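You operate a simulated robot arm through the tools that you are given. There is no shell and no other tool. Be economical: measure what you need, move in short steps, check, and stop when the job is done.

Carry out the task below with a simulated two-armed robot. There is one attempt and no reset: what you move stays moved.

## Task
Wipe up the spill on the top of the packing bench with the cream rag and put it back.

Only the result counts: the job must be done as asked and must still hold three seconds after the hand-in. Knocking over, shifting, dropping, spilling or breaking anything else fails it.

## Robot
Two 7-joint arms with two-finger parallel grippers on one trunk, on a base that drives. Base frame: it is fixed to the floor where the robot stands at the start and does not move with it; the origin is under the middle of the robot, x ahead of it, y to its left, z up. Units: mm, degrees, N and s.
The left shoulder is at the start at [70, 163, 1120], the right one opposite. Payload 3.43 kg a hand.
The tool frame of a hand sits at the grasp point between the pads (the TCP): z along the fingers, y along the line on which they close. The tips reach 34 mm beyond it. The gripper opens to 128 mm. The fingers are 24 mm wide and 12 mm thick; the gripper's body (48 by 130 mm) begins 96 mm behind the TCP.
Orientation is that of the tool frame in the base frame, as [roll, pitch, yaw] about the fixed x, y, z axes, in that order (R = Rz(yaw) Ry(pitch) Rx(roll)). With the fingers straight down and closing along the base's y, the tool's x points along the base's -x, its y along +y and its z along -z.

## Interface
- The arms move only by the tool step_arm. It takes "left_plan", "right_plan" or both (then of equal length, played together; a hand with none holds still); each is a list that holds one entry, the list of rows, each a list of 7 numbers: the shift along the tool's x, y, z in units of 400 mm (1.0 is 400 mm), then the turn, a rotation vector about the tool's x, y, z in units of 180 degrees (1.0 is 180 degrees), then the closure, from 0 (fully open) to 1 (shut). In form: [[[tx, ty, tz, rx, ry, rz, claw], ...]]. A call has 1 to 8 rows; each row is the pose to reach, as a shift and turn from the pose commanded when the call began, along the tool's axes at that moment. A call with a number of a shift or a turn outside -1 to 1 is refused whole. Rows are played at 5 a second. More than 50 mm and 8.6 degrees between two rows, or a gripper value outside its range, and nothing of the call is played. Where a pose cannot be reached the arm comes as near as it can. A force on the tool above 40 N (or 10 N above the force at the start of the call, whichever is more), or a blocked arm, ends the call early, and 0.2 s more pass. The fingers move at their own pace (about 153 mm/s each) and stop on an object; they squeeze with about 36 N. The grip force told is the motor's: it shows also when the fingers shut on nothing. Time passes only in rows, and 0.2 s behind the last, so rows that repeat a pose let the fingers close. It gives the time, the measured TCP pose, the force on the tool (base axes), the opening and the grip force at its end, in the units of the frame above (readings bear some noise).
- Cameras (640 x 400 px; columns grow to the right, rows downward): "scene" is now at [135.3, 26.3, 1339.1]; the picture's right is [0.26, -0.96, 0.00], its down [-0.68, -0.18, -0.71] and it looks along [0.69, 0.19, -0.70] (base axes); focal length 265 px, centre (320, 200). "left" rides on the left gripper at [76, 11, -160] in its tool frame; the picture's right is [-0.15, 0.99, 0.00], its down [-0.88, -0.13, -0.46] and it looks along [-0.45, -0.07, 0.89] (tool axes); focal length 234 px, centre (320, 200). "right" rides on the right gripper at [76, -11, -160] in its tool frame; the picture's right is [0.15, 0.99, 0.00], its down [-0.88, 0.13, -0.46] and it looks along [-0.45, 0.07, 0.89] (tool axes); focal length 234 px, centre (320, 200). There is no depth. A picture from a camera that has moved, and an enlarged one, comes with that camera's place and axes in the base frame and with its lens. The place of the scene camera against the robot may be out by one fixed shift of up to 12 mm in any direction.
- grab_frame(camera): a new picture of that camera. No time passes.
- raise_lower(by): slides the trunk up (or, below 0, down) by that many mm; the arms and the scene camera ride with it, the base frame stays. It gives what a move gives, with no picture.
- drive_base(legs): drives the robot by 1 to 6 legs, each [ahead, left, turn to the left] in mm, mm and degrees, along the robot's own axes; the way and the turn of a leg run together, so that a leg with both is an arc; at most 1500 mm and 180 degrees a leg. The arms and the cameras ride along, it lands a little off, and it stops where it bumps. It gives what a move gives.
- pan_tilt(pan, tilt): turns the head with the scene camera to pan (to the left, within 86 degrees either way) and tilt (down, from -29 to 69), counted from straight ahead of the robot. It gives what a move gives.
- enlarge(camera, box): a new picture of the part [left, top, right, bottom] of that camera's present view, enlarged. No time passes.
- finish_job(): hands the job in; it is judged then, once.

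Go step by step. Nothing tells you exact positions but the pictures and the camera data: compare them with the known pose of the tool, close in by small moves and look again before you grip or let go. The budget is 120 turns and 88 pictures, counting those below and the enlarged ones. Unless the task says otherwise, let go and move clear before handing in, and close with one line.

The tools are called as name(argument=value, ...) on one line, values as JSON. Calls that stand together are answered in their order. step_arm: Moves the arms, as the interface text tells. Its arguments: {"type":"object","properties":{"left_plan":{"type":"array","items":{"type":"array","items":{"type":"array","items":{"type":"number"}}}},"right_plan":{"type":"array","items":{"type":"array","items":{"type":"array","items":{"type":"number"}}}}},"required":[]} The other tools are called the same way: raise_lower (by) slides the trunk up or down; drive_base (legs) drives the base; pan_tilt (pan, tilt) turns the head that bears the scene camera; grab_frame (camera) takes a picture; enlarge (camera, box) takes an enlarged picture of a part of a camera's view; finish_job () hands the job in.

At the start:

```text
clock: 0.0
left_tcp_pos: [621.1, 367.1, 1087.3]
left_ee_rot: [-180.0, 0.0, -180.0]
left_force: [1.0, 0.0, 1.0]
left_finger_gap: 127.8
left_grasp_force: 0.1
right_tcp_pos: [706.5, -66.9, 1033.5]
right_ee_rot: [-179.9, 0.0, 179.9]
right_force: [0.5, 0.5, 0.0]
right_finger_gap: 128.0
right_grasp_force: 0.0
trunk travel left (down, up): [-600.0, 340.0]
robot x, y, heading: [-2.1, -2.2, -0.2]
head pan, tilt: [15.3, 44.4]
```

scene: 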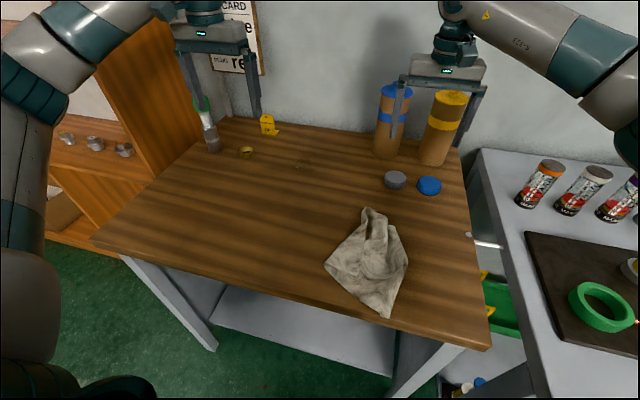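
right: 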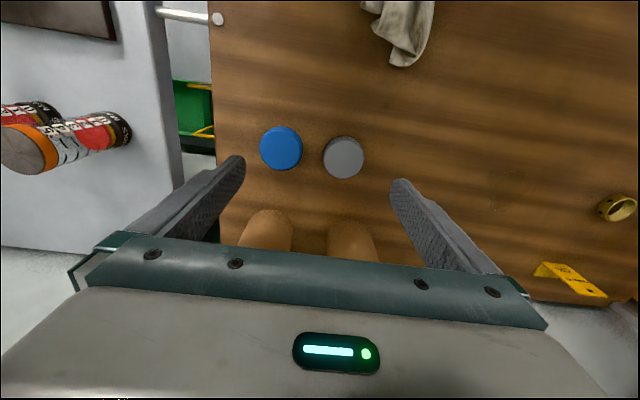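
left: 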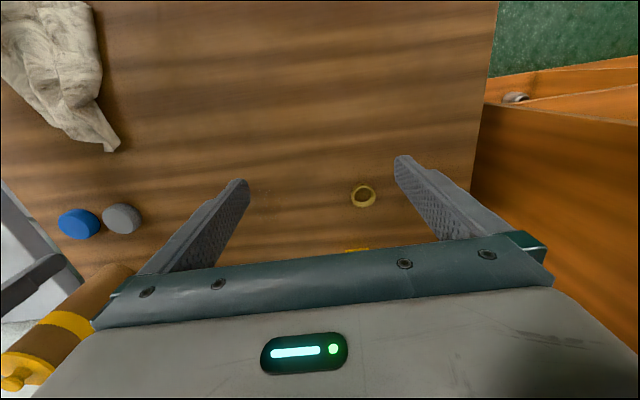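

I see a bench with a cream rag near its front and a faint dark patch near the back. I'll enlarge the view to find the spill and the rag's details.

enlarge(camera="scene", box=[200, 110, 400, 235])

enlarge(camera="scene", box=[290, 190, 450, 330])

```text
3.20 times, centred on (300, 172) of scene
camera zoom: at [135.3, 26.3, 1339.1], right [0.26, -0.96, 0.0], down [-0.68, -0.18, -0.71], along [0.69, 0.19, -0.7], focal length 847 px, centre (384, 288)
```

zoom: 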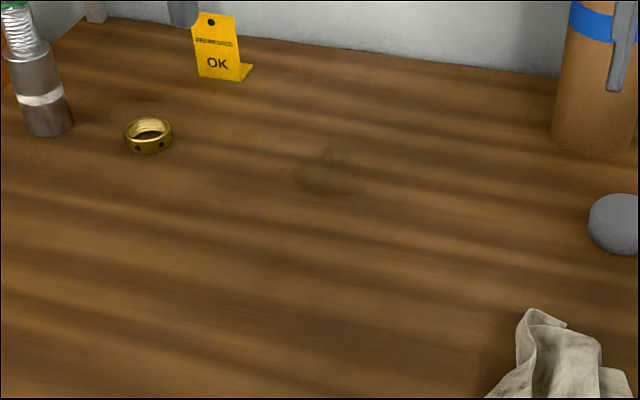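

```text
2.86 times, centred on (370, 260) of scene
camera zoom: at [135.3, 26.3, 1339.1], right [0.26, -0.96, 0.0], down [-0.68, -0.18, -0.71], along [0.69, 0.19, -0.7], focal length 756 px, centre (177, 29)
```

zoom: 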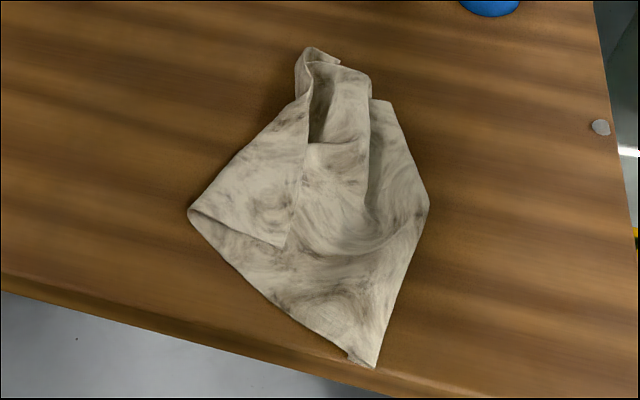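

The spill is a dark patch at about (806, 270). The rag is centred near (500, 10), with its ridge along x. I'll clear the right arm away and bring the left hand over the rag.

step_arm(left_plan=[[[0, -0.05, 0, 0, 0, 0, 0], [0.0, -0.1, 0, 0, 0, 0, 0], [0, -0.15, 0, 0, 0, 0, 0], [0, -0.2, 0, 0, 0, 0, 0], [0, -0.25, 0, 0, 0, 0, 0], [0, -0.25, 0, 0, 0, 0, 0], [0, -0.25, 0, 0, 0, 0, 0]]], right_plan=[[[0.02, -0.11, -0.03, 0, 0, 0, 0], [0.04, -0.22, -0.06, 0, 0, 0, 0], [0.06, -0.33, -0.09, 0, 0, 0, 0], [0.08, -0.44, -0.12, 0, 0, 0, 0], [0.1, -0.55, -0.15, 0, 0, 0, 0], [0.12, -0.65, -0.18, 0, 0, 0, 0], [0.14, -0.72, -0.18, 0, 0, 0, 0]]])

grab_frame(camera="left")

grab_frame(camera="scene")

```text
clock: 1.6
left_tcp_pos: [621.0, 268.4, 1089.6]
left_ee_rot: [179.9, 0.0, -179.9]
left_force: [-0.1, -0.4, -0.1]
left_finger_gap: 127.8
left_grasp_force: 0.0
right_tcp_pos: [649.3, -355.4, 1106.7]
right_ee_rot: [180.0, -0.1, -180.0]
right_force: [-0.1, -0.1, -0.1]
right_finger_gap: 128.0
right_grasp_force: 0.1
trunk travel left (down, up): [-600.0, 340.0]
robot x, y, heading: [3.1, -2.7, 0.0]
head pan, tilt: [15.3, 44.4]
```

```text
82 pictures are left
camera left: at [545.8, 278.3, 1248.3], right [0.15, 0.99, 0.0], down [0.88, -0.13, 0.46], along [0.45, -0.07, -0.89], focal length 234 px, centre (320, 200)
```

left: 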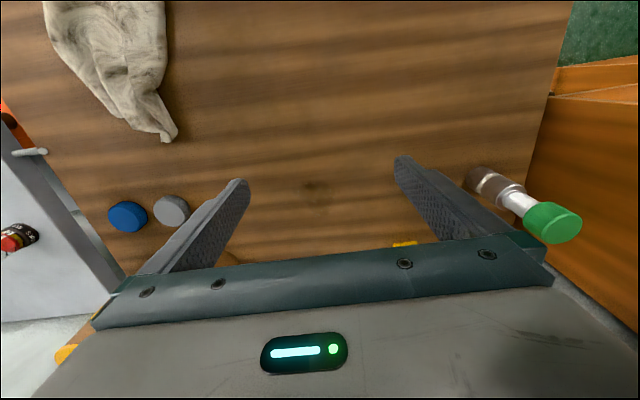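

```text
81 pictures are left
camera scene: at [135.0, 25.1, 1339.2], right [0.26, -0.96, 0.0], down [-0.68, -0.18, -0.71], along [0.69, 0.19, -0.7], focal length 265 px, centre (320, 200)
```

scene: 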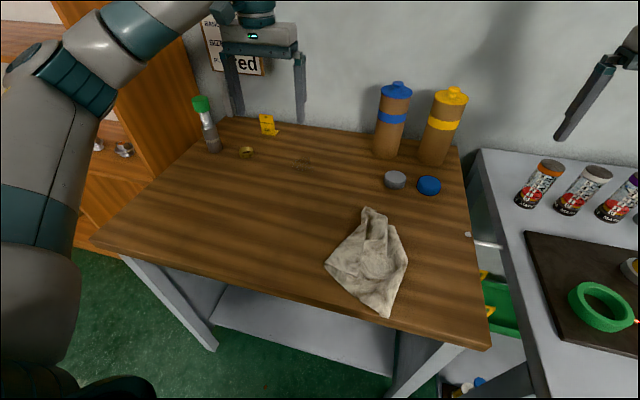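

Comparing the two views, the bench top comes out nearer z≈865 than 811, with the spill at about (735, 245). I'll bring the left hand over the rag and refine these numbers.

step_arm(left_plan=[[[0.04, -0.09, 0, 0, 0, 0, 0], [0.08, -0.18, 0, 0, 0, 0, 0], [0.12, -0.27, 0, 0, 0, 0, 0], [0.16, -0.36, 0, 0, 0, 0, 0], [0.21, -0.45, 0, 0, 0, 0, 0], [0.26, -0.54, 0, 0, 0, 0, 0], [0.3, -0.63, 0, 0, 0, 0, 0], [0.3, -0.63, 0, 0, 0, 0, 0]]])

grab_frame(camera="left")

grab_frame(camera="scene")

```text
clock: 3.4
left_tcp_pos: [501.2, 14.7, 1085.9]
left_ee_rot: [-180.0, 0.0, 179.9]
left_force: [0.2, 0.5, -0.1]
left_finger_gap: 127.9
left_grasp_force: 0.1
right_tcp_pos: [650.1, -354.4, 1107.8]
right_ee_rot: [-179.9, 0.0, 180.0]
right_force: [0.1, -1.0, -1.2]
right_finger_gap: 127.8
right_grasp_force: 0.0
trunk travel left (down, up): [-600.0, 340.0]
robot x, y, heading: [-0.6, -0.4, 0.0]
head pan, tilt: [15.3, 44.4]
```

```text
80 pictures are left
camera left: at [425.6, 26.9, 1245.3], right [0.15, 0.99, 0.0], down [0.88, -0.13, 0.46], along [0.45, -0.07, -0.89], focal length 234 px, centre (320, 200)
```

left: 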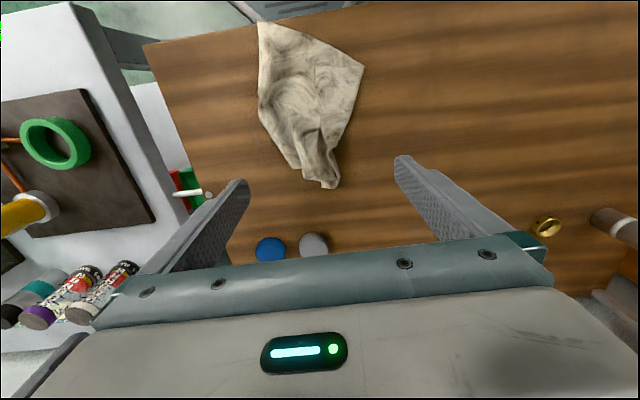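

```text
79 pictures are left
camera scene: at [135.4, 27.4, 1339.1], right [0.26, -0.96, 0.0], down [-0.68, -0.18, -0.71], along [0.69, 0.19, -0.7], focal length 265 px, centre (320, 200)
```

scene: 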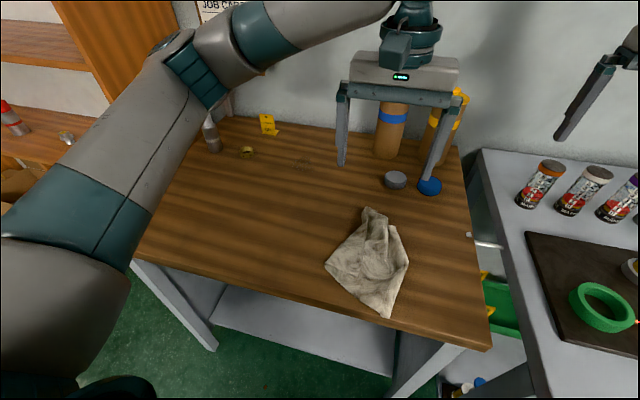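

The two hand views put the bench top near z≈850 and the rag from about (345, -45) to (590, 18). I'll look closer at its folds.

enlarge(camera="left", box=[220, 10, 400, 200])

enlarge(camera="scene", box=[260, 130, 340, 180])

```text
2.11 times, centred on (310, 105) of left
camera zoom: at [425.6, 26.9, 1245.3], right [0.15, 0.99, 0.0], down [0.88, -0.13, 0.46], along [0.45, -0.07, -0.89], focal length 493 px, centre (341, 400)
```

zoom: 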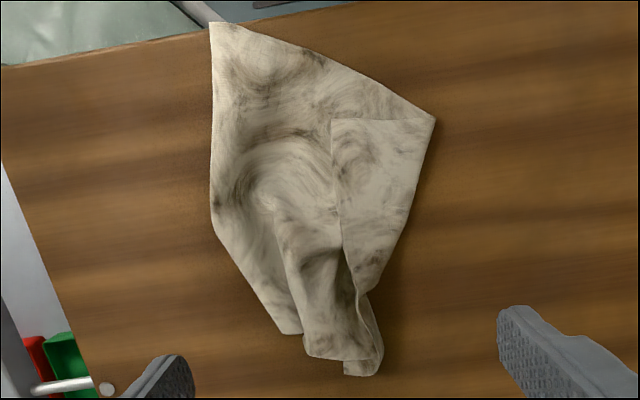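

```text
8.00 times, centred on (300, 155) of scene
camera zoom: at [135.4, 27.4, 1339.1], right [0.26, -0.96, 0.0], down [-0.68, -0.18, -0.71], along [0.69, 0.19, -0.7], focal length 2118 px, centre (480, 560)
```

zoom: 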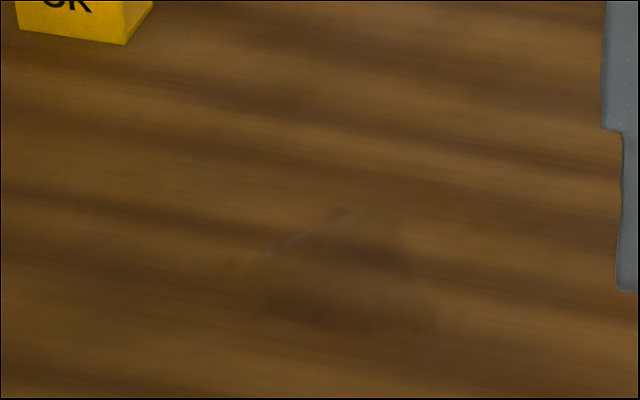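

The rag's gathered neck lies around (525, -14), about 95 mm wide. I'll descend above it and check.

step_arm(left_plan=[[[-0.03, -0.0366, 0.08, 0, 0, 0, 0], [-0.06, -0.0717, 0.16, 0, 0, 0, 0], [-0.06, -0.0717, 0.25, 0, 0, 0, 0], [-0.06, -0.0717, 0.33, 0, 0, 0, 0], [-0.06, -0.0717, 0.38, 0, 0, 0, 0], [-0.06, -0.0717, 0.38, 0, 0, 0, 0]]])

grab_frame(camera="left")

enlarge(camera="scene", box=[290, 130, 490, 330])

```text
clock: 4.8
left_tcp_pos: [525.7, -13.5, 934.6]
left_ee_rot: [-180.0, 0.0, -180.0]
left_force: [0.0, -0.9, 0.2]
left_finger_gap: 128.0
left_grasp_force: 0.0
right_tcp_pos: [650.0, -354.9, 1106.3]
right_ee_rot: [180.0, 0.0, 180.0]
right_force: [-0.1, 0.3, -0.8]
right_finger_gap: 128.1
right_grasp_force: 0.1
trunk travel left (down, up): [-600.0, 340.0]
robot x, y, heading: [-1.1, 2.5, -0.4]
head pan, tilt: [15.3, 44.4]
```

```text
76 pictures are left
camera left: at [450.0, -1.4, 1093.6], right [0.15, 0.99, 0.0], down [0.88, -0.13, 0.46], along [0.45, -0.07, -0.89], focal length 234 px, centre (320, 200)
```

left: 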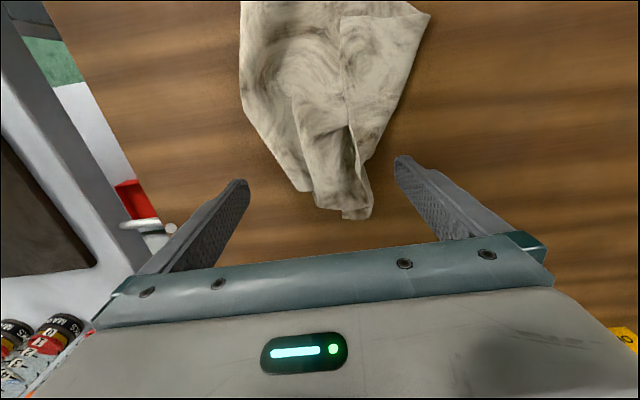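

```text
2.00 times, centred on (390, 230) of scene
camera zoom: at [135.2, 26.1, 1339.1], right [0.26, -0.96, 0.0], down [-0.68, -0.18, -0.71], along [0.69, 0.19, -0.7], focal length 529 px, centre (180, 140)
```

zoom: 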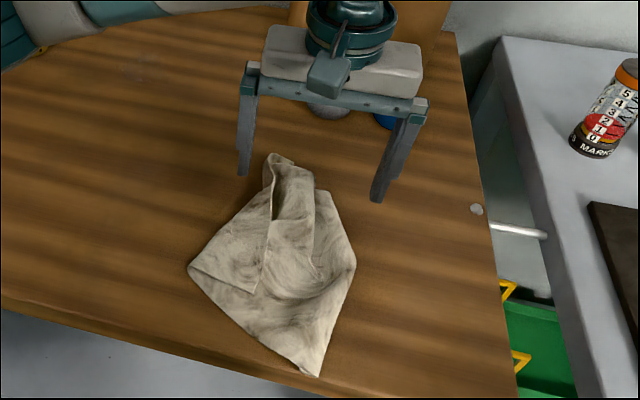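

The gripper straddles the neck of the rag. I'll descend slowly and watch the force, because the bench height isn't certain.

step_arm(left_plan=[[[0.01, 0, 0.015, 0, 0, 0, 0], [0.01, 0, 0.03, 0, 0, 0, 0], [0.01, 0, 0.045, 0, 0, 0, 0], [0.01, 0, 0.06, 0, 0, 0, 0], [0.01, 0, 0.07, 0, 0, 0, 0], [0.01, 0, 0.08, 0, 0, 0, 0], [0.01, 0, 0.09, 0, 0, 0, 0], [0.01, 0, 0.1, 0, 0, 0, 0]]])

grab_frame(camera="left")

enlarge(camera="scene", box=[310, 150, 460, 270])

```text
clock: 6.6
left_tcp_pos: [522.1, -13.1, 895.0]
left_ee_rot: [-180.0, 0.1, 180.0]
left_force: [-0.1, 0.2, 0.7]
left_finger_gap: 128.1
left_grasp_force: 0.0
right_tcp_pos: [650.9, -355.6, 1107.1]
right_ee_rot: [179.9, 0.0, 180.0]
right_force: [-0.7, 0.5, 0.1]
right_finger_gap: 128.1
right_grasp_force: 0.0
trunk travel left (down, up): [-600.0, 340.0]
robot x, y, heading: [-1.3, -2.9, 0.1]
head pan, tilt: [15.3, 44.4]
```

```text
74 pictures are left
camera left: at [445.5, -2.2, 1054.6], right [0.15, 0.99, 0.0], down [0.88, -0.13, 0.46], along [0.45, -0.07, -0.89], focal length 234 px, centre (320, 200)
```

left: 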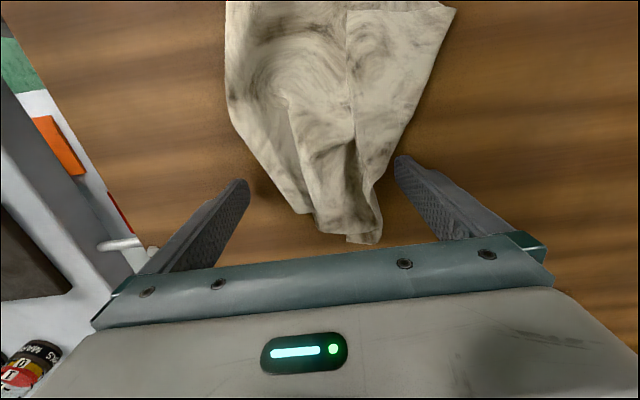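

```text
3.33 times, centred on (385, 210) of scene
camera zoom: at [135.3, 26.1, 1339.1], right [0.26, -0.96, 0.0], down [-0.68, -0.18, -0.71], along [0.69, 0.19, -0.7], focal length 882 px, centre (103, 167)
```

zoom: 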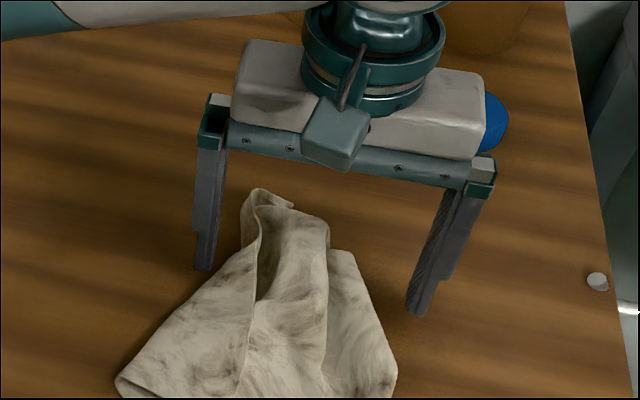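

No contact yet with the tips at z≈861. I'll keep descending gently.

step_arm(left_plan=[[[0, 0, 0.01, 0, 0, 0, 0], [0, 0, 0.02, 0, 0, 0, 0], [0, 0, 0.03, 0, 0, 0, 0], [0, 0, 0.04, 0, 0, 0, 0], [0, 0, 0.04, 0, 0, 0, 0]]])

enlarge(camera="scene", box=[310, 150, 460, 270])

```text
clock: 7.8
left_tcp_pos: [520.2, -14.3, 884.5]
left_ee_rot: [-179.9, 0.5, 179.9]
left_force: [-8.6, 1.8, 16.3]
left_finger_gap: 128.1
left_grasp_force: 0.0
right_tcp_pos: [648.1, -355.5, 1106.2]
right_ee_rot: [179.9, 0.1, -180.0]
right_force: [-0.4, -1.2, 0.3]
right_finger_gap: 127.9
right_grasp_force: 0.0
trunk travel left (down, up): [-600.0, 340.0]
robot x, y, heading: [2.2, -3.2, 0.0]
head pan, tilt: [15.3, 44.4]
stopped in row 5 (left hand): the force on the tool passed its limit (the readings are from after the stop); the commanded pose is now the measured one
```

```text
3.33 times, centred on (385, 210) of scene
camera zoom: at [133.1, 26.2, 1339.2], right [0.26, -0.96, 0.0], down [-0.67, -0.18, -0.72], along [0.69, 0.19, -0.7], focal length 882 px, centre (103, 167)
```

zoom: 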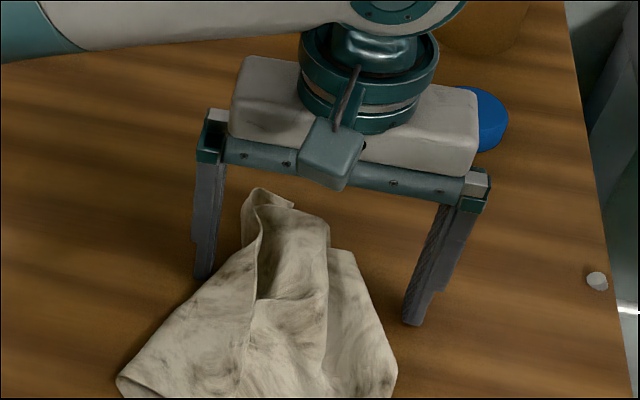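

The tips touched the bench at z≈850. I'll lift 3 mm and close on the rag.

step_arm(left_plan=[[[0, 0, -0.007, 0, 0, 0, 0], [0, 0, -0.007, 0, 0, 0, 0.4], [0, 0, -0.007, 0, 0, 0, 0.7], [0, 0, -0.007, 0, 0, 0, 1], [0, 0, -0.007, 0, 0, 0, 1], [0, 0, -0.007, 0, 0, 0, 1]]])

enlarge(camera="scene", box=[290, 150, 460, 330])

grab_frame(camera="left")

```text
clock: 9.2
left_tcp_pos: [522.8, -14.4, 885.4]
left_ee_rot: [-179.9, 0.3, 179.9]
left_force: [-0.3, 0.9, 0.6]
left_finger_gap: 5.5
left_grasp_force: 35.7
right_tcp_pos: [651.4, -354.4, 1107.0]
right_ee_rot: [-180.0, 0.1, -179.9]
right_force: [-1.1, 0.0, 0.3]
right_finger_gap: 128.0
right_grasp_force: 0.2
trunk travel left (down, up): [-600.0, 340.0]
robot x, y, heading: [-2.2, -3.1, 0.1]
head pan, tilt: [15.3, 44.4]
```

```text
2.22 times, centred on (375, 240) of scene
camera zoom: at [135.3, 26.1, 1339.1], right [0.26, -0.96, 0.0], down [-0.68, -0.18, -0.71], along [0.69, 0.19, -0.7], focal length 588 px, centre (198, 111)
```

zoom: 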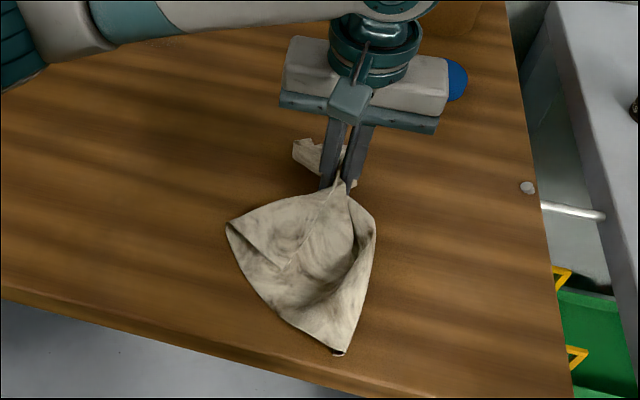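

```text
70 pictures are left
camera left: at [445.9, -2.3, 1043.7], right [0.15, 0.99, 0.0], down [0.88, -0.13, 0.46], along [0.46, -0.07, -0.89], focal length 234 px, centre (320, 200)
```

left: 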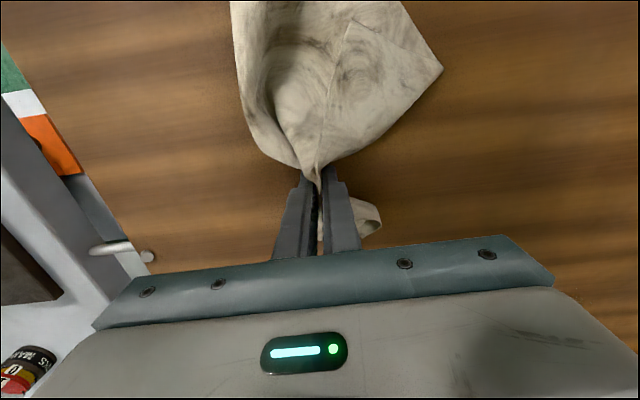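

The rag is gripped with a 5.5 mm gap. I'll lift it clear.

step_arm(left_plan=[[[0, 0, -0.06, 0, 0, 0, 1], [0, 0, -0.14, 0, 0, 0, 1], [0, 0, -0.22, 0, 0, 0, 1], [0, 0, -0.3, 0, 0, 0, 1], [0, 0, -0.38, 0, 0, 0, 1], [0, 0, -0.42, 0, 0, 0, 1], [0, 0, -0.42, 0, 0, 0, 1]]])

grab_frame(camera="scene")

```text
clock: 10.8
left_tcp_pos: [520.9, -13.9, 1052.0]
left_ee_rot: [-179.9, 0.3, -180.0]
left_force: [0.1, -0.1, 0.4]
left_finger_gap: 5.5
left_grasp_force: 36.4
right_tcp_pos: [650.6, -355.7, 1106.7]
right_ee_rot: [179.9, 0.0, 180.0]
right_force: [-0.3, -1.0, 0.0]
right_finger_gap: 128.1
right_grasp_force: 0.0
trunk travel left (down, up): [-600.0, 340.0]
robot x, y, heading: [-1.6, 1.7, -0.2]
head pan, tilt: [15.3, 44.4]
```

```text
69 pictures are left
camera scene: at [135.5, 26.2, 1339.1], right [0.26, -0.96, 0.0], down [-0.68, -0.18, -0.71], along [0.69, 0.19, -0.7], focal length 265 px, centre (320, 200)
```

scene: 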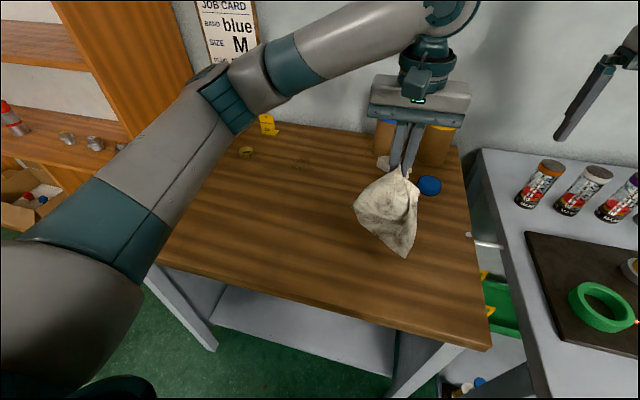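

The rag is lifted whole. I'll carry it toward the spill and stop short so the wrist camera can locate the spill.

step_arm(left_plan=[[[-0.03, 0.09, 0, 0, 0, 0, 1], [-0.07, 0.18, 0, 0, 0, 0, 1], [-0.11, 0.27, 0, 0, 0, 0, 1], [-0.15, 0.36, 0, 0, 0, 0, 1], [-0.19, 0.45, 0, 0, 0, 0, 1], [-0.22, 0.54, 0, 0, 0, 0, 1], [-0.24, 0.62, 0, 0, 0, 0, 1], [-0.24, 0.62, 0, 0, 0, 0, 1]]])

grab_frame(camera="left")

grab_frame(camera="scene")

```text
clock: 12.6
left_tcp_pos: [618.3, 233.7, 1053.7]
left_ee_rot: [179.9, 0.3, -180.0]
left_force: [-1.0, -0.5, 0.3]
left_finger_gap: 5.3
left_grasp_force: 36.2
right_tcp_pos: [649.6, -356.7, 1106.4]
right_ee_rot: [180.0, 0.0, -180.0]
right_force: [0.6, 0.6, -0.7]
right_finger_gap: 127.9
right_grasp_force: 0.0
trunk travel left (down, up): [-600.0, 340.0]
robot x, y, heading: [0.2, -0.0, -0.1]
head pan, tilt: [15.3, 44.4]
```

```text
68 pictures are left
camera left: at [541.8, 245.1, 1212.6], right [0.15, 0.99, 0.0], down [0.88, -0.13, 0.46], along [0.46, -0.07, -0.89], focal length 234 px, centre (320, 200)
```

left: 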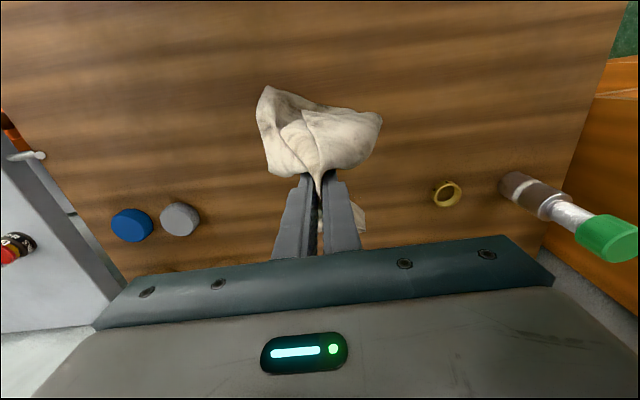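

```text
67 pictures are left
camera scene: at [135.5, 25.4, 1339.1], right [0.26, -0.96, 0.0], down [-0.68, -0.18, -0.71], along [0.69, 0.19, -0.7], focal length 265 px, centre (320, 200)
```

scene: 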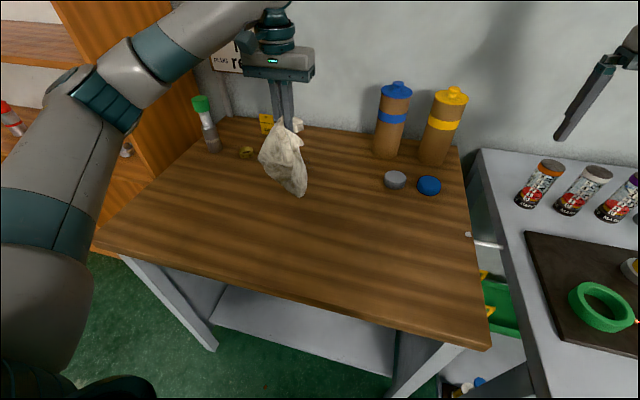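

Using the bench height of 850, the spill centre comes out near (735, 245). I'll move above it and lower the rag onto it.

step_arm(left_plan=[[[-0.1, 0.01, 0, 0, 0, 0, 1], [-0.2, 0.025, 0, 0, 0, 0, 1], [-0.3, 0.025, 0.05, 0, 0, 0, 1], [-0.3, 0.025, 0.15, 0, 0, 0, 1], [-0.3, 0.025, 0.25, 0, 0, 0, 1], [-0.3, 0.025, 0.33, 0, 0, 0, 1], [-0.3, 0.025, 0.37, 0, 0, 0, 1], [-0.3, 0.025, 0.39, 0, 0, 0, 1]]])

grab_frame(camera="left")

enlarge(camera="scene", box=[200, 60, 460, 220])

```text
clock: 14.4
left_tcp_pos: [738.8, 244.4, 898.2]
left_ee_rot: [-180.0, 0.3, -180.0]
left_force: [0.0, -0.6, 0.0]
left_finger_gap: 5.5
left_grasp_force: 36.1
right_tcp_pos: [650.7, -356.8, 1106.2]
right_ee_rot: [180.0, 0.0, -180.0]
right_force: [0.0, 0.2, -0.4]
right_finger_gap: 127.8
right_grasp_force: 0.1
trunk travel left (down, up): [-600.0, 340.0]
robot x, y, heading: [-0.5, 1.3, 0.5]
head pan, tilt: [15.3, 44.4]
```

```text
66 pictures are left
camera left: at [662.8, 256.7, 1056.5], right [0.15, 0.99, 0.0], down [0.88, -0.13, 0.46], along [0.46, -0.07, -0.89], focal length 234 px, centre (320, 200)
```

left: 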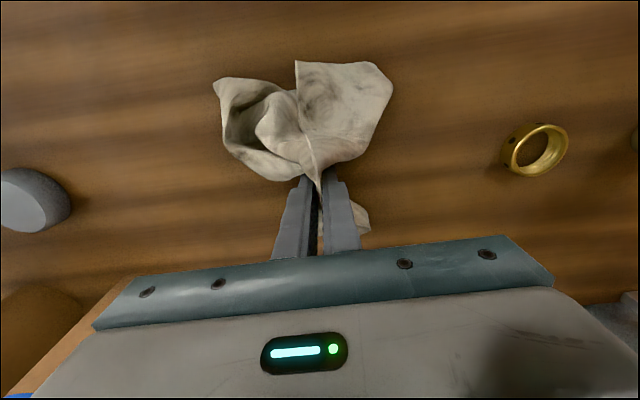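

```text
2.46 times, centred on (330, 140) of scene
camera zoom: at [135.6, 26.3, 1339.1], right [0.26, -0.96, 0.0], down [-0.68, -0.18, -0.71], along [0.69, 0.19, -0.7], focal length 652 px, centre (295, 348)
```

zoom: 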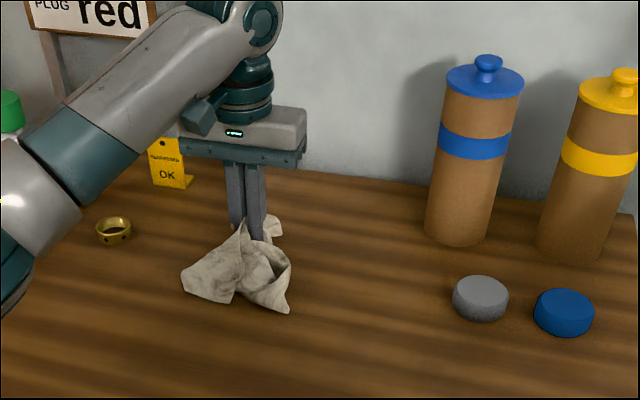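

The rag sits over the spill. I'll press it down lightly and wipe in strokes.

step_arm(left_plan=[[[0, 0, 0.015, 0, 0, 0, 1], [0, 0, 0.03, 0, 0, 0, 1], [-0.08, 0, 0.03, 0, 0, 0, 1], [-0.18, 0, 0.03, 0, 0, 0, 1], [-0.08, 0, 0.03, 0, 0, 0, 1], [0.02, 0, 0.03, 0, 0, 0, 1], [0.12, 0, 0.03, 0, 0, 0, 1], [0.12, 0.06, 0.03, 0, 0, 0, 1]]])

grab_frame(camera="scene")

```text
clock: 16.2
left_tcp_pos: [687.4, 267.9, 884.1]
left_ee_rot: [-179.9, 0.4, -180.0]
left_force: [-0.6, -0.8, 1.9]
left_finger_gap: 5.6
left_grasp_force: 35.7
right_tcp_pos: [649.6, -354.8, 1106.7]
right_ee_rot: [-180.0, 0.0, 179.9]
right_force: [0.1, 0.3, 0.4]
right_finger_gap: 128.1
right_grasp_force: 0.0
trunk travel left (down, up): [-600.0, 340.0]
robot x, y, heading: [1.1, -0.7, 0.2]
head pan, tilt: [15.3, 44.4]
```

```text
64 pictures are left
camera scene: at [135.4, 27.0, 1339.1], right [0.26, -0.96, 0.0], down [-0.68, -0.18, -0.71], along [0.69, 0.19, -0.7], focal length 265 px, centre (320, 200)
```

scene: 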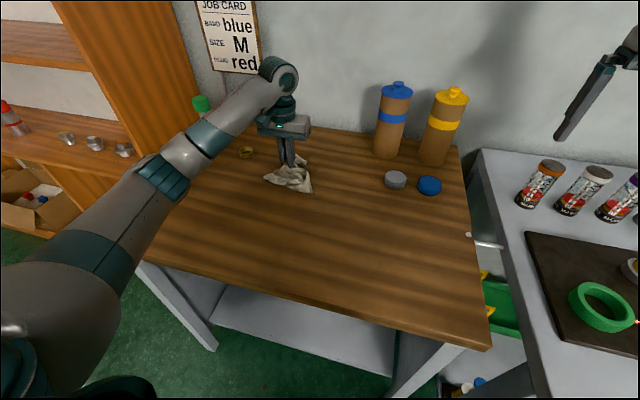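

The first stroke moved freely with light contact. I'll make more strokes to cover the sides.

step_arm(left_plan=[[[-0.1, 0.0, 0, 0, 0, 0, 1], [-0.2, 0, 0, 0, 0, 0, 1], [-0.3, 0, 0, 0, 0, 0, 1], [-0.3, -0.06, 0, 0, 0, 0, 1], [-0.3, -0.13, 0, 0, 0, 0, 1], [-0.2, -0.13, 0, 0, 0, 0, 1], [-0.1, -0.13, 0, 0, 0, 0, 1], [0, -0.13, 0, 0, 0, 0, 1]]])

step_arm(left_plan=[[[-0.05, 0.1, 0, 0, 0, 0, 1], [-0.1, 0.18, 0, 0, 0, 0, 1], [-0.15, 0.1, 0, 0, 0, 0, 1], [-0.2, 0.0, 0, 0, 0, 0, 1], [-0.25, 0.1, 0, 0, 0, 0, 1], [-0.3, 0.18, 0, 0, 0, 0, 1], [-0.33, 0.08, 0, 0, 0, 0, 1], [-0.24, 0.05, 0, 0, 0, 0, 1]]])

step_arm(left_plan=[[[0.1, 0.02, 0, 0, 0, 0, 1], [0.2, 0.02, 0, 0, 0, 0, 1], [0.2, 0.02, -0.1, 0, 0, 0, 1], [0.25, 0.02, -0.2, 0, 0, 0, 1], [0.35, -0.02, -0.25, 0, 0, 0, 1], [0.42, -0.08, -0.3, 0, 0, 0, 1], [0.44, -0.18, -0.32, 0, 0, 0, 1], [0.44, -0.18, -0.32, 0, 0, 0, 1]]])

grab_frame(camera="scene")

grab_frame(camera="left")

```text
clock: 18.0
left_tcp_pos: [688.4, 218.5, 884.3]
left_ee_rot: [-180.0, 0.3, 179.9]
left_force: [0.1, 0.1, 4.5]
left_finger_gap: 5.5
left_grasp_force: 36.1
right_tcp_pos: [648.6, -356.2, 1108.0]
right_ee_rot: [180.0, 0.0, 179.9]
right_force: [0.4, 0.4, -0.3]
right_finger_gap: 128.0
right_grasp_force: 0.0
trunk travel left (down, up): [-600.0, 340.0]
robot x, y, heading: [1.9, 2.2, -0.1]
head pan, tilt: [15.3, 44.4]
```

```text
clock: 19.8
left_tcp_pos: [784.5, 239.4, 883.6]
left_ee_rot: [-179.7, 0.3, -180.0]
left_force: [1.8, -0.5, 2.8]
left_finger_gap: 5.5
left_grasp_force: 36.2
right_tcp_pos: [648.2, -352.4, 1107.8]
right_ee_rot: [-179.9, 0.1, -180.0]
right_force: [0.0, 0.7, 0.7]
right_finger_gap: 128.1
right_grasp_force: 0.2
trunk travel left (down, up): [-600.0, 340.0]
robot x, y, heading: [1.9, -1.9, 0.2]
head pan, tilt: [15.3, 44.4]
```

```text
clock: 21.6
left_tcp_pos: [611.7, 167.6, 1014.2]
left_ee_rot: [-179.9, 0.3, -179.9]
left_force: [-0.1, 0.3, 0.4]
left_finger_gap: 5.4
left_grasp_force: 35.9
right_tcp_pos: [650.9, -354.1, 1107.4]
right_ee_rot: [-179.9, 0.0, -179.9]
right_force: [-0.3, 0.2, 0.6]
right_finger_gap: 128.0
right_grasp_force: 0.0
trunk travel left (down, up): [-600.0, 340.0]
robot x, y, heading: [2.1, 1.6, 0.2]
head pan, tilt: [15.3, 44.4]
```

```text
63 pictures are left
camera scene: at [135.1, 27.6, 1339.1], right [0.26, -0.96, 0.0], down [-0.67, -0.19, -0.71], along [0.69, 0.19, -0.7], focal length 265 px, centre (320, 200)
```

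scene: 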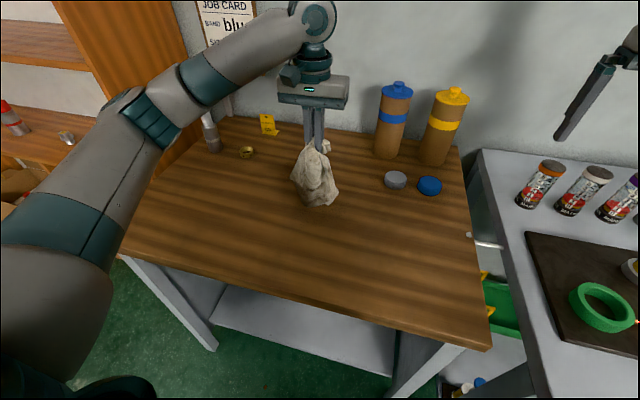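

```text
62 pictures are left
camera left: at [533.7, 178.6, 1172.7], right [0.15, 0.99, 0.0], down [0.88, -0.13, 0.46], along [0.46, -0.07, -0.89], focal length 234 px, centre (320, 200)
```

left: 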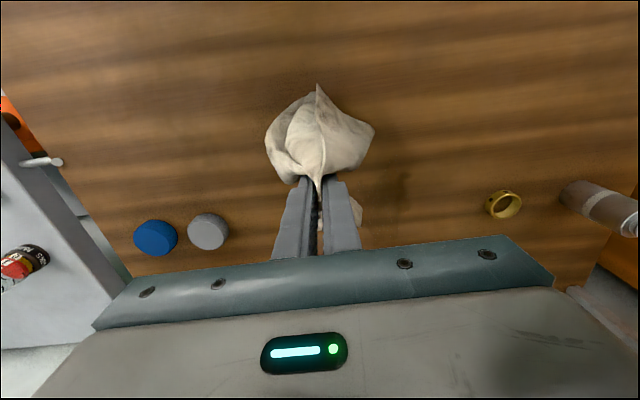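

enlarge(camera="scene", box=[220, 110, 380, 210])

enlarge(camera="left", box=[300, 100, 500, 270])

```text
4.00 times, centred on (300, 160) of scene
camera zoom: at [135.1, 27.6, 1339.1], right [0.26, -0.96, 0.0], down [-0.67, -0.19, -0.71], along [0.69, 0.19, -0.7], focal length 1059 px, centre (400, 360)
```

zoom: 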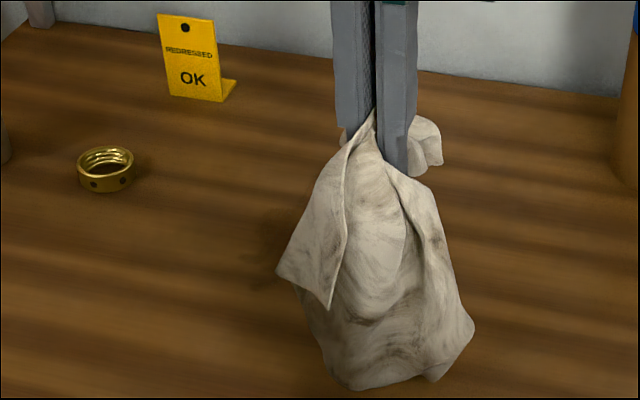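

```text
2.35 times, centred on (400, 185) of left
camera zoom: at [533.7, 178.6, 1172.7], right [0.15, 0.99, 0.0], down [0.88, -0.13, 0.46], along [0.46, -0.07, -0.89], focal length 551 px, centre (132, 235)
```

zoom: 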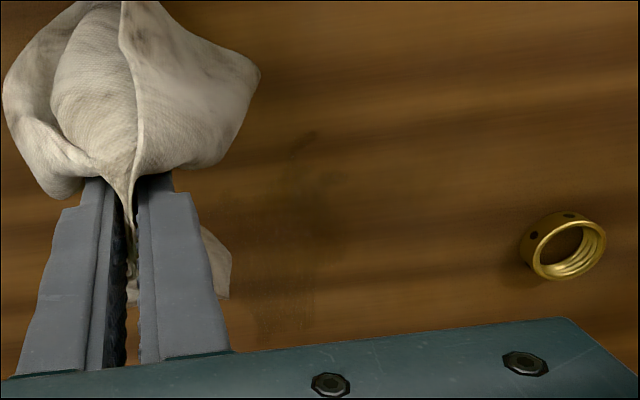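

Some darker traces may remain around x 655–780. I'll move the rag aside for an unobstructed look.

step_arm(left_plan=[[[0.04, -0.1, 0, 0, 0, 0, 1], [0.1, -0.2, 0, 0, 0, 0, 1], [0.16, -0.28, 0, 0, 0, 0, 1], [0.2, -0.36, 0, 0, 0, 0, 1], [0.2, -0.36, 0, 0, 0, 0, 1]]])

enlarge(camera="scene", box=[220, 110, 380, 210])

grab_frame(camera="left")

```text
clock: 22.8
left_tcp_pos: [529.0, 22.2, 1011.9]
left_ee_rot: [-180.0, 0.3, -180.0]
left_force: [-0.4, 0.5, 0.5]
left_finger_gap: 5.6
left_grasp_force: 36.1
right_tcp_pos: [649.0, -354.7, 1107.7]
right_ee_rot: [180.0, 0.1, 180.0]
right_force: [-0.3, -0.1, 0.3]
right_finger_gap: 128.1
right_grasp_force: 0.0
trunk travel left (down, up): [-600.0, 340.0]
robot x, y, heading: [2.1, -1.8, -0.1]
head pan, tilt: [15.3, 44.4]
```

```text
4.00 times, centred on (300, 160) of scene
camera zoom: at [135.4, 27.3, 1339.1], right [0.26, -0.96, 0.0], down [-0.68, -0.18, -0.71], along [0.69, 0.19, -0.7], focal length 1059 px, centre (400, 360)
```

zoom: 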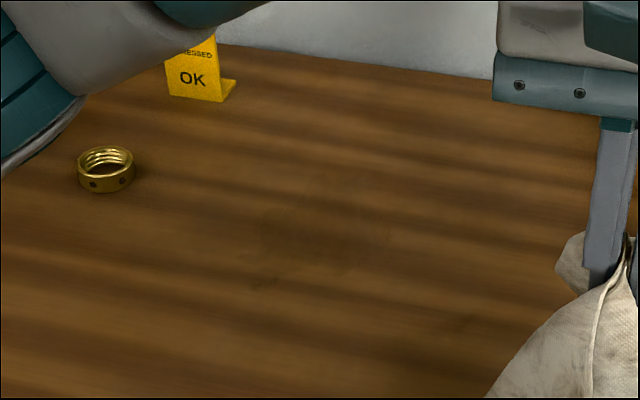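

```text
58 pictures are left
camera left: at [452.3, 34.0, 1171.2], right [0.15, 0.99, 0.0], down [0.88, -0.13, 0.46], along [0.46, -0.07, -0.89], focal length 234 px, centre (320, 200)
```

left: 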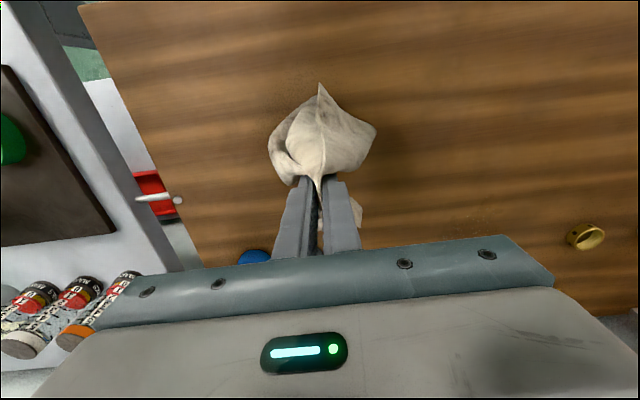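

enlarge(camera="scene", box=[260, 130, 340, 190])

```text
6.67 times, centred on (300, 160) of scene
camera zoom: at [135.4, 27.3, 1339.1], right [0.26, -0.96, 0.0], down [-0.68, -0.18, -0.71], along [0.69, 0.19, -0.7], focal length 1765 px, centre (453, 467)
```

zoom: 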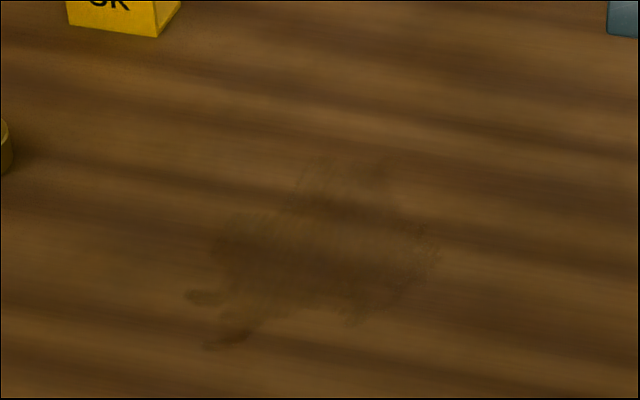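

A fainter, smeared stain remains over about x 655–805, y 200–300. I'll go back and wipe again in denser, firmer strokes.

step_arm(left_plan=[[[-0.05, 0.09, 0, 0, 0, 0, 1], [-0.1, 0.18, 0, 0, 0, 0, 1], [-0.15, 0.27, 0, 0, 0, 0, 1], [-0.2, 0.36, 0, 0, 0, 0, 1], [-0.25, 0.45, 0, 0, 0, 0, 1], [-0.29, 0.54, 0.03, 0, 0, 0, 1], [-0.33, 0.6, 0.1, 0, 0, 0, 1], [-0.33, 0.64, 0.18, 0, 0, 0, 1]]])

step_arm(left_plan=[[[0, 0.02, 0.08, 0, 0, 0, 1], [0, 0.02, 0.13, 0, 0, 0, 1], [0, 0.02, 0.142, 0, 0, 0, 1], [-0.08, 0.02, 0.145, 0, 0, 0, 1], [-0.16, 0.02, 0.145, 0, 0, 0, 1], [-0.24, 0.02, 0.145, 0, 0, 0, 1], [-0.32, 0.02, 0.145, 0, 0, 0, 1], [-0.38, 0.02, 0.145, 0, 0, 0, 1]]])

```text
clock: 24.6
left_tcp_pos: [661.7, 278.4, 942.1]
left_ee_rot: [-179.9, 0.3, -179.9]
left_force: [0.4, 0.0, 0.1]
left_finger_gap: 5.4
left_grasp_force: 35.7
right_tcp_pos: [650.7, -354.1, 1105.9]
right_ee_rot: [179.9, 0.0, 180.0]
right_force: [0.2, 0.4, 0.9]
right_finger_gap: 127.9
right_grasp_force: 0.1
trunk travel left (down, up): [-600.0, 340.0]
robot x, y, heading: [1.7, 3.8, -0.0]
head pan, tilt: [15.3, 44.4]
```

```text
clock: 26.4
left_tcp_pos: [814.9, 283.2, 883.6]
left_ee_rot: [-179.9, 0.3, 180.0]
left_force: [-1.1, -0.5, 3.4]
left_finger_gap: 5.3
left_grasp_force: 36.0
right_tcp_pos: [650.6, -355.6, 1106.0]
right_ee_rot: [180.0, -0.1, 180.0]
right_force: [-0.4, -0.6, -0.4]
right_finger_gap: 127.8
right_grasp_force: 0.0
trunk travel left (down, up): [-600.0, 340.0]
robot x, y, heading: [1.0, -3.3, 0.0]
head pan, tilt: [15.3, 44.4]
```

step_arm(left_plan=[[[0, -0.04, 0.006, 0, 0, 0, 1], [0.1, -0.04, 0.006, 0, 0, 0, 1], [0.2, -0.04, 0.006, 0, 0, 0, 1], [0.3, -0.04, 0.006, 0, 0, 0, 1], [0.4, -0.04, 0.006, 0, 0, 0, 1], [0.4, -0.08, 0.006, 0, 0, 0, 1], [0.3, -0.08, 0.006, 0, 0, 0, 1], [0.2, -0.08, 0.006, 0, 0, 0, 1]]])

step_arm(left_plan=[[[-0.1, 0, 0, 0, 0, 0, 1], [-0.2, 0, 0, 0, 0, 0, 1], [-0.2, -0.04, 0, 0, 0, 0, 1], [-0.1, -0.04, 0, 0, 0, 0, 1], [0, -0.04, 0, 0, 0, 0, 1], [0.1, -0.04, 0, 0, 0, 0, 1], [0.2, -0.04, 0, 0, 0, 0, 1], [0.2, -0.08, 0, 0, 0, 0, 1]]])

step_arm(left_plan=[[[-0.1, 0, 0, 0, 0, 0, 1], [-0.2, 0, 0, 0, 0, 0, 1], [-0.3, 0, 0, 0, 0, 0, 1], [-0.4, 0, 0, 0, 0, 0, 1], [-0.4, -0.04, 0, 0, 0, 0, 1], [-0.3, -0.04, 0, 0, 0, 0, 1], [-0.2, -0.04, 0, 0, 0, 0, 1], [-0.1, -0.04, 0, 0, 0, 0, 1]]])

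step_arm(left_plan=[[[0.1, 0, 0, 0, 0, 0, 1], [0.1, -0.03, -0.1, 0, 0, 0, 1], [0.14, -0.1, -0.2, 0, 0, 0, 1], [0.2, -0.2, -0.25, 0, 0, 0, 1], [0.26, -0.3, -0.3, 0, 0, 0, 1], [0.3, -0.38, -0.32, 0, 0, 0, 1], [0.32, -0.45, -0.32, 0, 0, 0, 1], [0.32, -0.45, -0.32, 0, 0, 0, 1]]])

enlarge(camera="scene", box=[260, 130, 340, 190])

```text
clock: 27.4
left_tcp_pos: [700.5, 267.4, 883.9]
left_ee_rot: [-179.9, 0.7, -179.9]
left_force: [-7.4, 2.3, 7.7]
left_finger_gap: 5.5
left_grasp_force: 35.4
right_tcp_pos: [649.5, -354.5, 1108.9]
right_ee_rot: [179.9, 0.1, -180.0]
right_force: [0.2, 0.4, -0.3]
right_finger_gap: 128.2
right_grasp_force: 0.0
trunk travel left (down, up): [-600.0, 340.0]
robot x, y, heading: [-0.4, -0.5, -0.2]
head pan, tilt: [15.3, 44.4]
stopped in row 5 (left hand): the force on the tool passed its limit (the readings are from after the stop); the commanded pose is now the measured one
```

```text
clock: 29.2
left_tcp_pos: [621.1, 234.0, 883.8]
left_ee_rot: [180.0, 0.6, -179.7]
left_force: [-2.1, 4.8, 11.0]
left_finger_gap: 5.3
left_grasp_force: 35.6
right_tcp_pos: [650.0, -355.3, 1107.1]
right_ee_rot: [180.0, 0.0, -180.0]
right_force: [0.0, 0.9, 0.2]
right_finger_gap: 128.1
right_grasp_force: 0.1
trunk travel left (down, up): [-600.0, 340.0]
robot x, y, heading: [-2.3, -0.2, -0.2]
head pan, tilt: [15.3, 44.4]
```

```text
clock: 31.0
left_tcp_pos: [661.2, 220.1, 885.9]
left_ee_rot: [-179.9, 0.7, 180.0]
left_force: [1.5, 0.2, 3.7]
left_finger_gap: 5.4
left_grasp_force: 35.7
right_tcp_pos: [649.6, -355.5, 1107.2]
right_ee_rot: [180.0, 0.0, 179.9]
right_force: [-1.1, 0.4, 0.0]
right_finger_gap: 128.3
right_grasp_force: 0.1
trunk travel left (down, up): [-600.0, 340.0]
robot x, y, heading: [0.4, 2.5, 0.0]
head pan, tilt: [15.3, 44.4]
```

```text
refused: row 3 steps farther than a row can; nothing moved
```

```text
6.67 times, centred on (300, 160) of scene
camera zoom: at [134.7, 26.6, 1339.3], right [0.26, -0.96, 0.0], down [-0.67, -0.18, -0.71], along [0.69, 0.19, -0.7], focal length 1765 px, centre (453, 467)
```

zoom: 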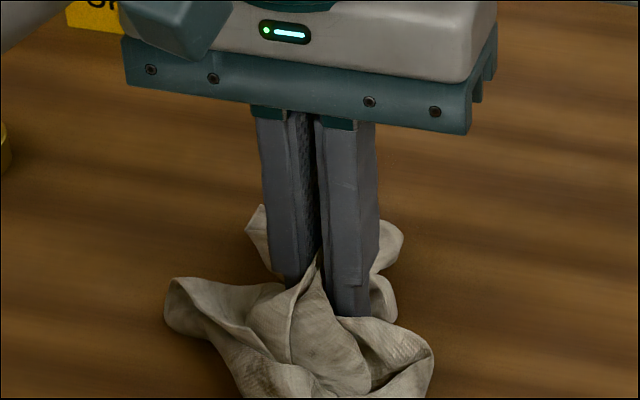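

The strokes shifted toward -x after a force stop, but the rag still passed over the area. I'll lift and check.

step_arm(left_plan=[[[0.02, -0.02, -0.1, 0, 0, 0, 1], [0.06, -0.08, -0.18, 0, 0, 0, 1], [0.1, -0.16, -0.24, 0, 0, 0, 1], [0.16, -0.24, -0.3, 0, 0, 0, 1], [0.22, -0.32, -0.32, 0, 0, 0, 1], [0.28, -0.42, -0.32, 0, 0, 0, 1], [0.32, -0.5, -0.32, 0, 0, 0, 1], [0.32, -0.5, -0.32, 0, 0, 0, 1]]])

enlarge(camera="scene", box=[250, 130, 350, 200])

```text
clock: 32.8
left_tcp_pos: [531.0, 18.4, 1012.3]
left_ee_rot: [-179.8, 0.6, -179.9]
left_force: [-0.6, -0.1, 0.1]
left_finger_gap: 5.6
left_grasp_force: 36.1
right_tcp_pos: [649.9, -353.9, 1106.9]
right_ee_rot: [-179.9, 0.0, -179.9]
right_force: [0.7, 0.5, 0.5]
right_finger_gap: 128.2
right_grasp_force: 0.0
trunk travel left (down, up): [-600.0, 340.0]
robot x, y, heading: [1.9, 0.2, -0.0]
head pan, tilt: [15.3, 44.4]
```

```text
5.71 times, centred on (300, 165) of scene
camera zoom: at [135.8, 27.1, 1339.1], right [0.26, -0.96, 0.0], down [-0.68, -0.18, -0.71], along [0.69, 0.19, -0.7], focal length 1513 px, centre (434, 400)
```

zoom: 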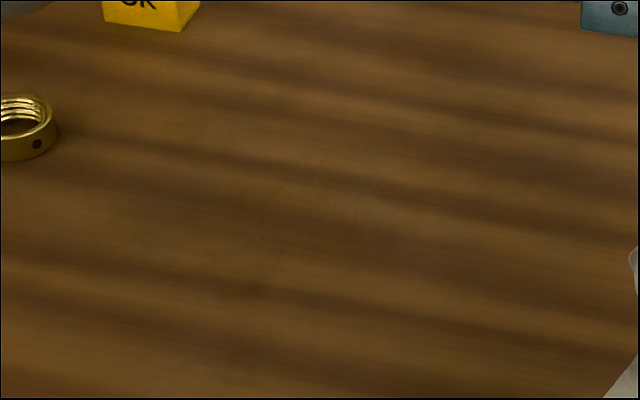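

It's much cleaner, with only faint traces near (700, 276). I'll do one more full pass.

step_arm(left_plan=[[[-0.04, 0.09, 0, 0, 0, 0, 1], [-0.08, 0.18, 0, 0, 0, 0, 1], [-0.12, 0.27, 0, 0, 0, 0, 1], [-0.16, 0.37, 0, 0, 0, 0, 1], [-0.2, 0.47, 0.03, 0, 0, 0, 1], [-0.24, 0.55, 0.1, 0, 0, 0, 1], [-0.27, 0.61, 0.18, 0, 0, 0, 1], [-0.29, 0.67, 0.26, 0, 0, 0, 1]]])

step_arm(left_plan=[[[0, 0.01, 0.045, 0, 0, 0, 1], [0, 0.01, 0.06, 0, 0, 0, 1], [-0.08, 0.01, 0.06, 0, 0, 0, 1], [-0.16, 0.01, 0.06, 0, 0, 0, 1], [-0.24, 0.01, 0.06, 0, 0, 0, 1], [-0.32, 0.01, 0.06, 0, 0, 0, 1], [-0.41, 0.01, 0.06, 0, 0, 0, 1], [-0.41, -0.03, 0.06, 0, 0, 0, 1]]])

step_arm(left_plan=[[[0.08, 0, 0, 0, 0, 0, 1], [0.16, 0, 0, 0, 0, 0, 1], [0.24, 0, 0, 0, 0, 0, 1], [0.33, 0, 0, 0, 0, 0, 1], [0.41, 0, 0, 0, 0, 0, 1], [0.41, -0.035, 0, 0, 0, 0, 1], [0.31, -0.035, 0, 0, 0, 0, 1], [0.21, -0.035, 0, 0, 0, 0, 1]]])

```text
clock: 34.6
left_tcp_pos: [650.3, 290.6, 907.9]
left_ee_rot: [-179.8, 0.6, -179.9]
left_force: [-0.5, -0.7, -0.1]
left_finger_gap: 5.5
left_grasp_force: 36.2
right_tcp_pos: [651.3, -353.4, 1106.4]
right_ee_rot: [-179.9, 0.0, -179.9]
right_force: [-0.3, 0.5, 0.5]
right_finger_gap: 127.8
right_grasp_force: 0.0
trunk travel left (down, up): [-600.0, 340.0]
robot x, y, heading: [-1.6, 1.8, -0.1]
head pan, tilt: [15.3, 44.4]
```

```text
clock: 36.4
left_tcp_pos: [812.4, 272.6, 885.2]
left_ee_rot: [-179.9, 0.9, -179.9]
left_force: [2.6, 2.9, 13.6]
left_finger_gap: 5.4
left_grasp_force: 36.0
right_tcp_pos: [648.7, -354.1, 1108.0]
right_ee_rot: [-179.9, 0.1, 180.0]
right_force: [0.1, -0.7, -1.1]
right_finger_gap: 128.2
right_grasp_force: 0.0
trunk travel left (down, up): [-600.0, 340.0]
robot x, y, heading: [-1.5, -1.4, -0.1]
head pan, tilt: [15.3, 44.4]
```

```text
clock: 38.2
left_tcp_pos: [725.9, 256.6, 885.0]
left_ee_rot: [-179.9, 0.9, 179.9]
left_force: [-8.4, -2.8, 28.8]
left_finger_gap: 5.8
left_grasp_force: 36.5
right_tcp_pos: [646.9, -356.3, 1109.2]
right_ee_rot: [179.9, 0.3, -180.0]
right_force: [0.2, -0.7, 0.0]
right_finger_gap: 127.7
right_grasp_force: 0.0
trunk travel left (down, up): [-600.0, 340.0]
robot x, y, heading: [-3.0, 2.8, -0.1]
head pan, tilt: [15.3, 44.4]
```

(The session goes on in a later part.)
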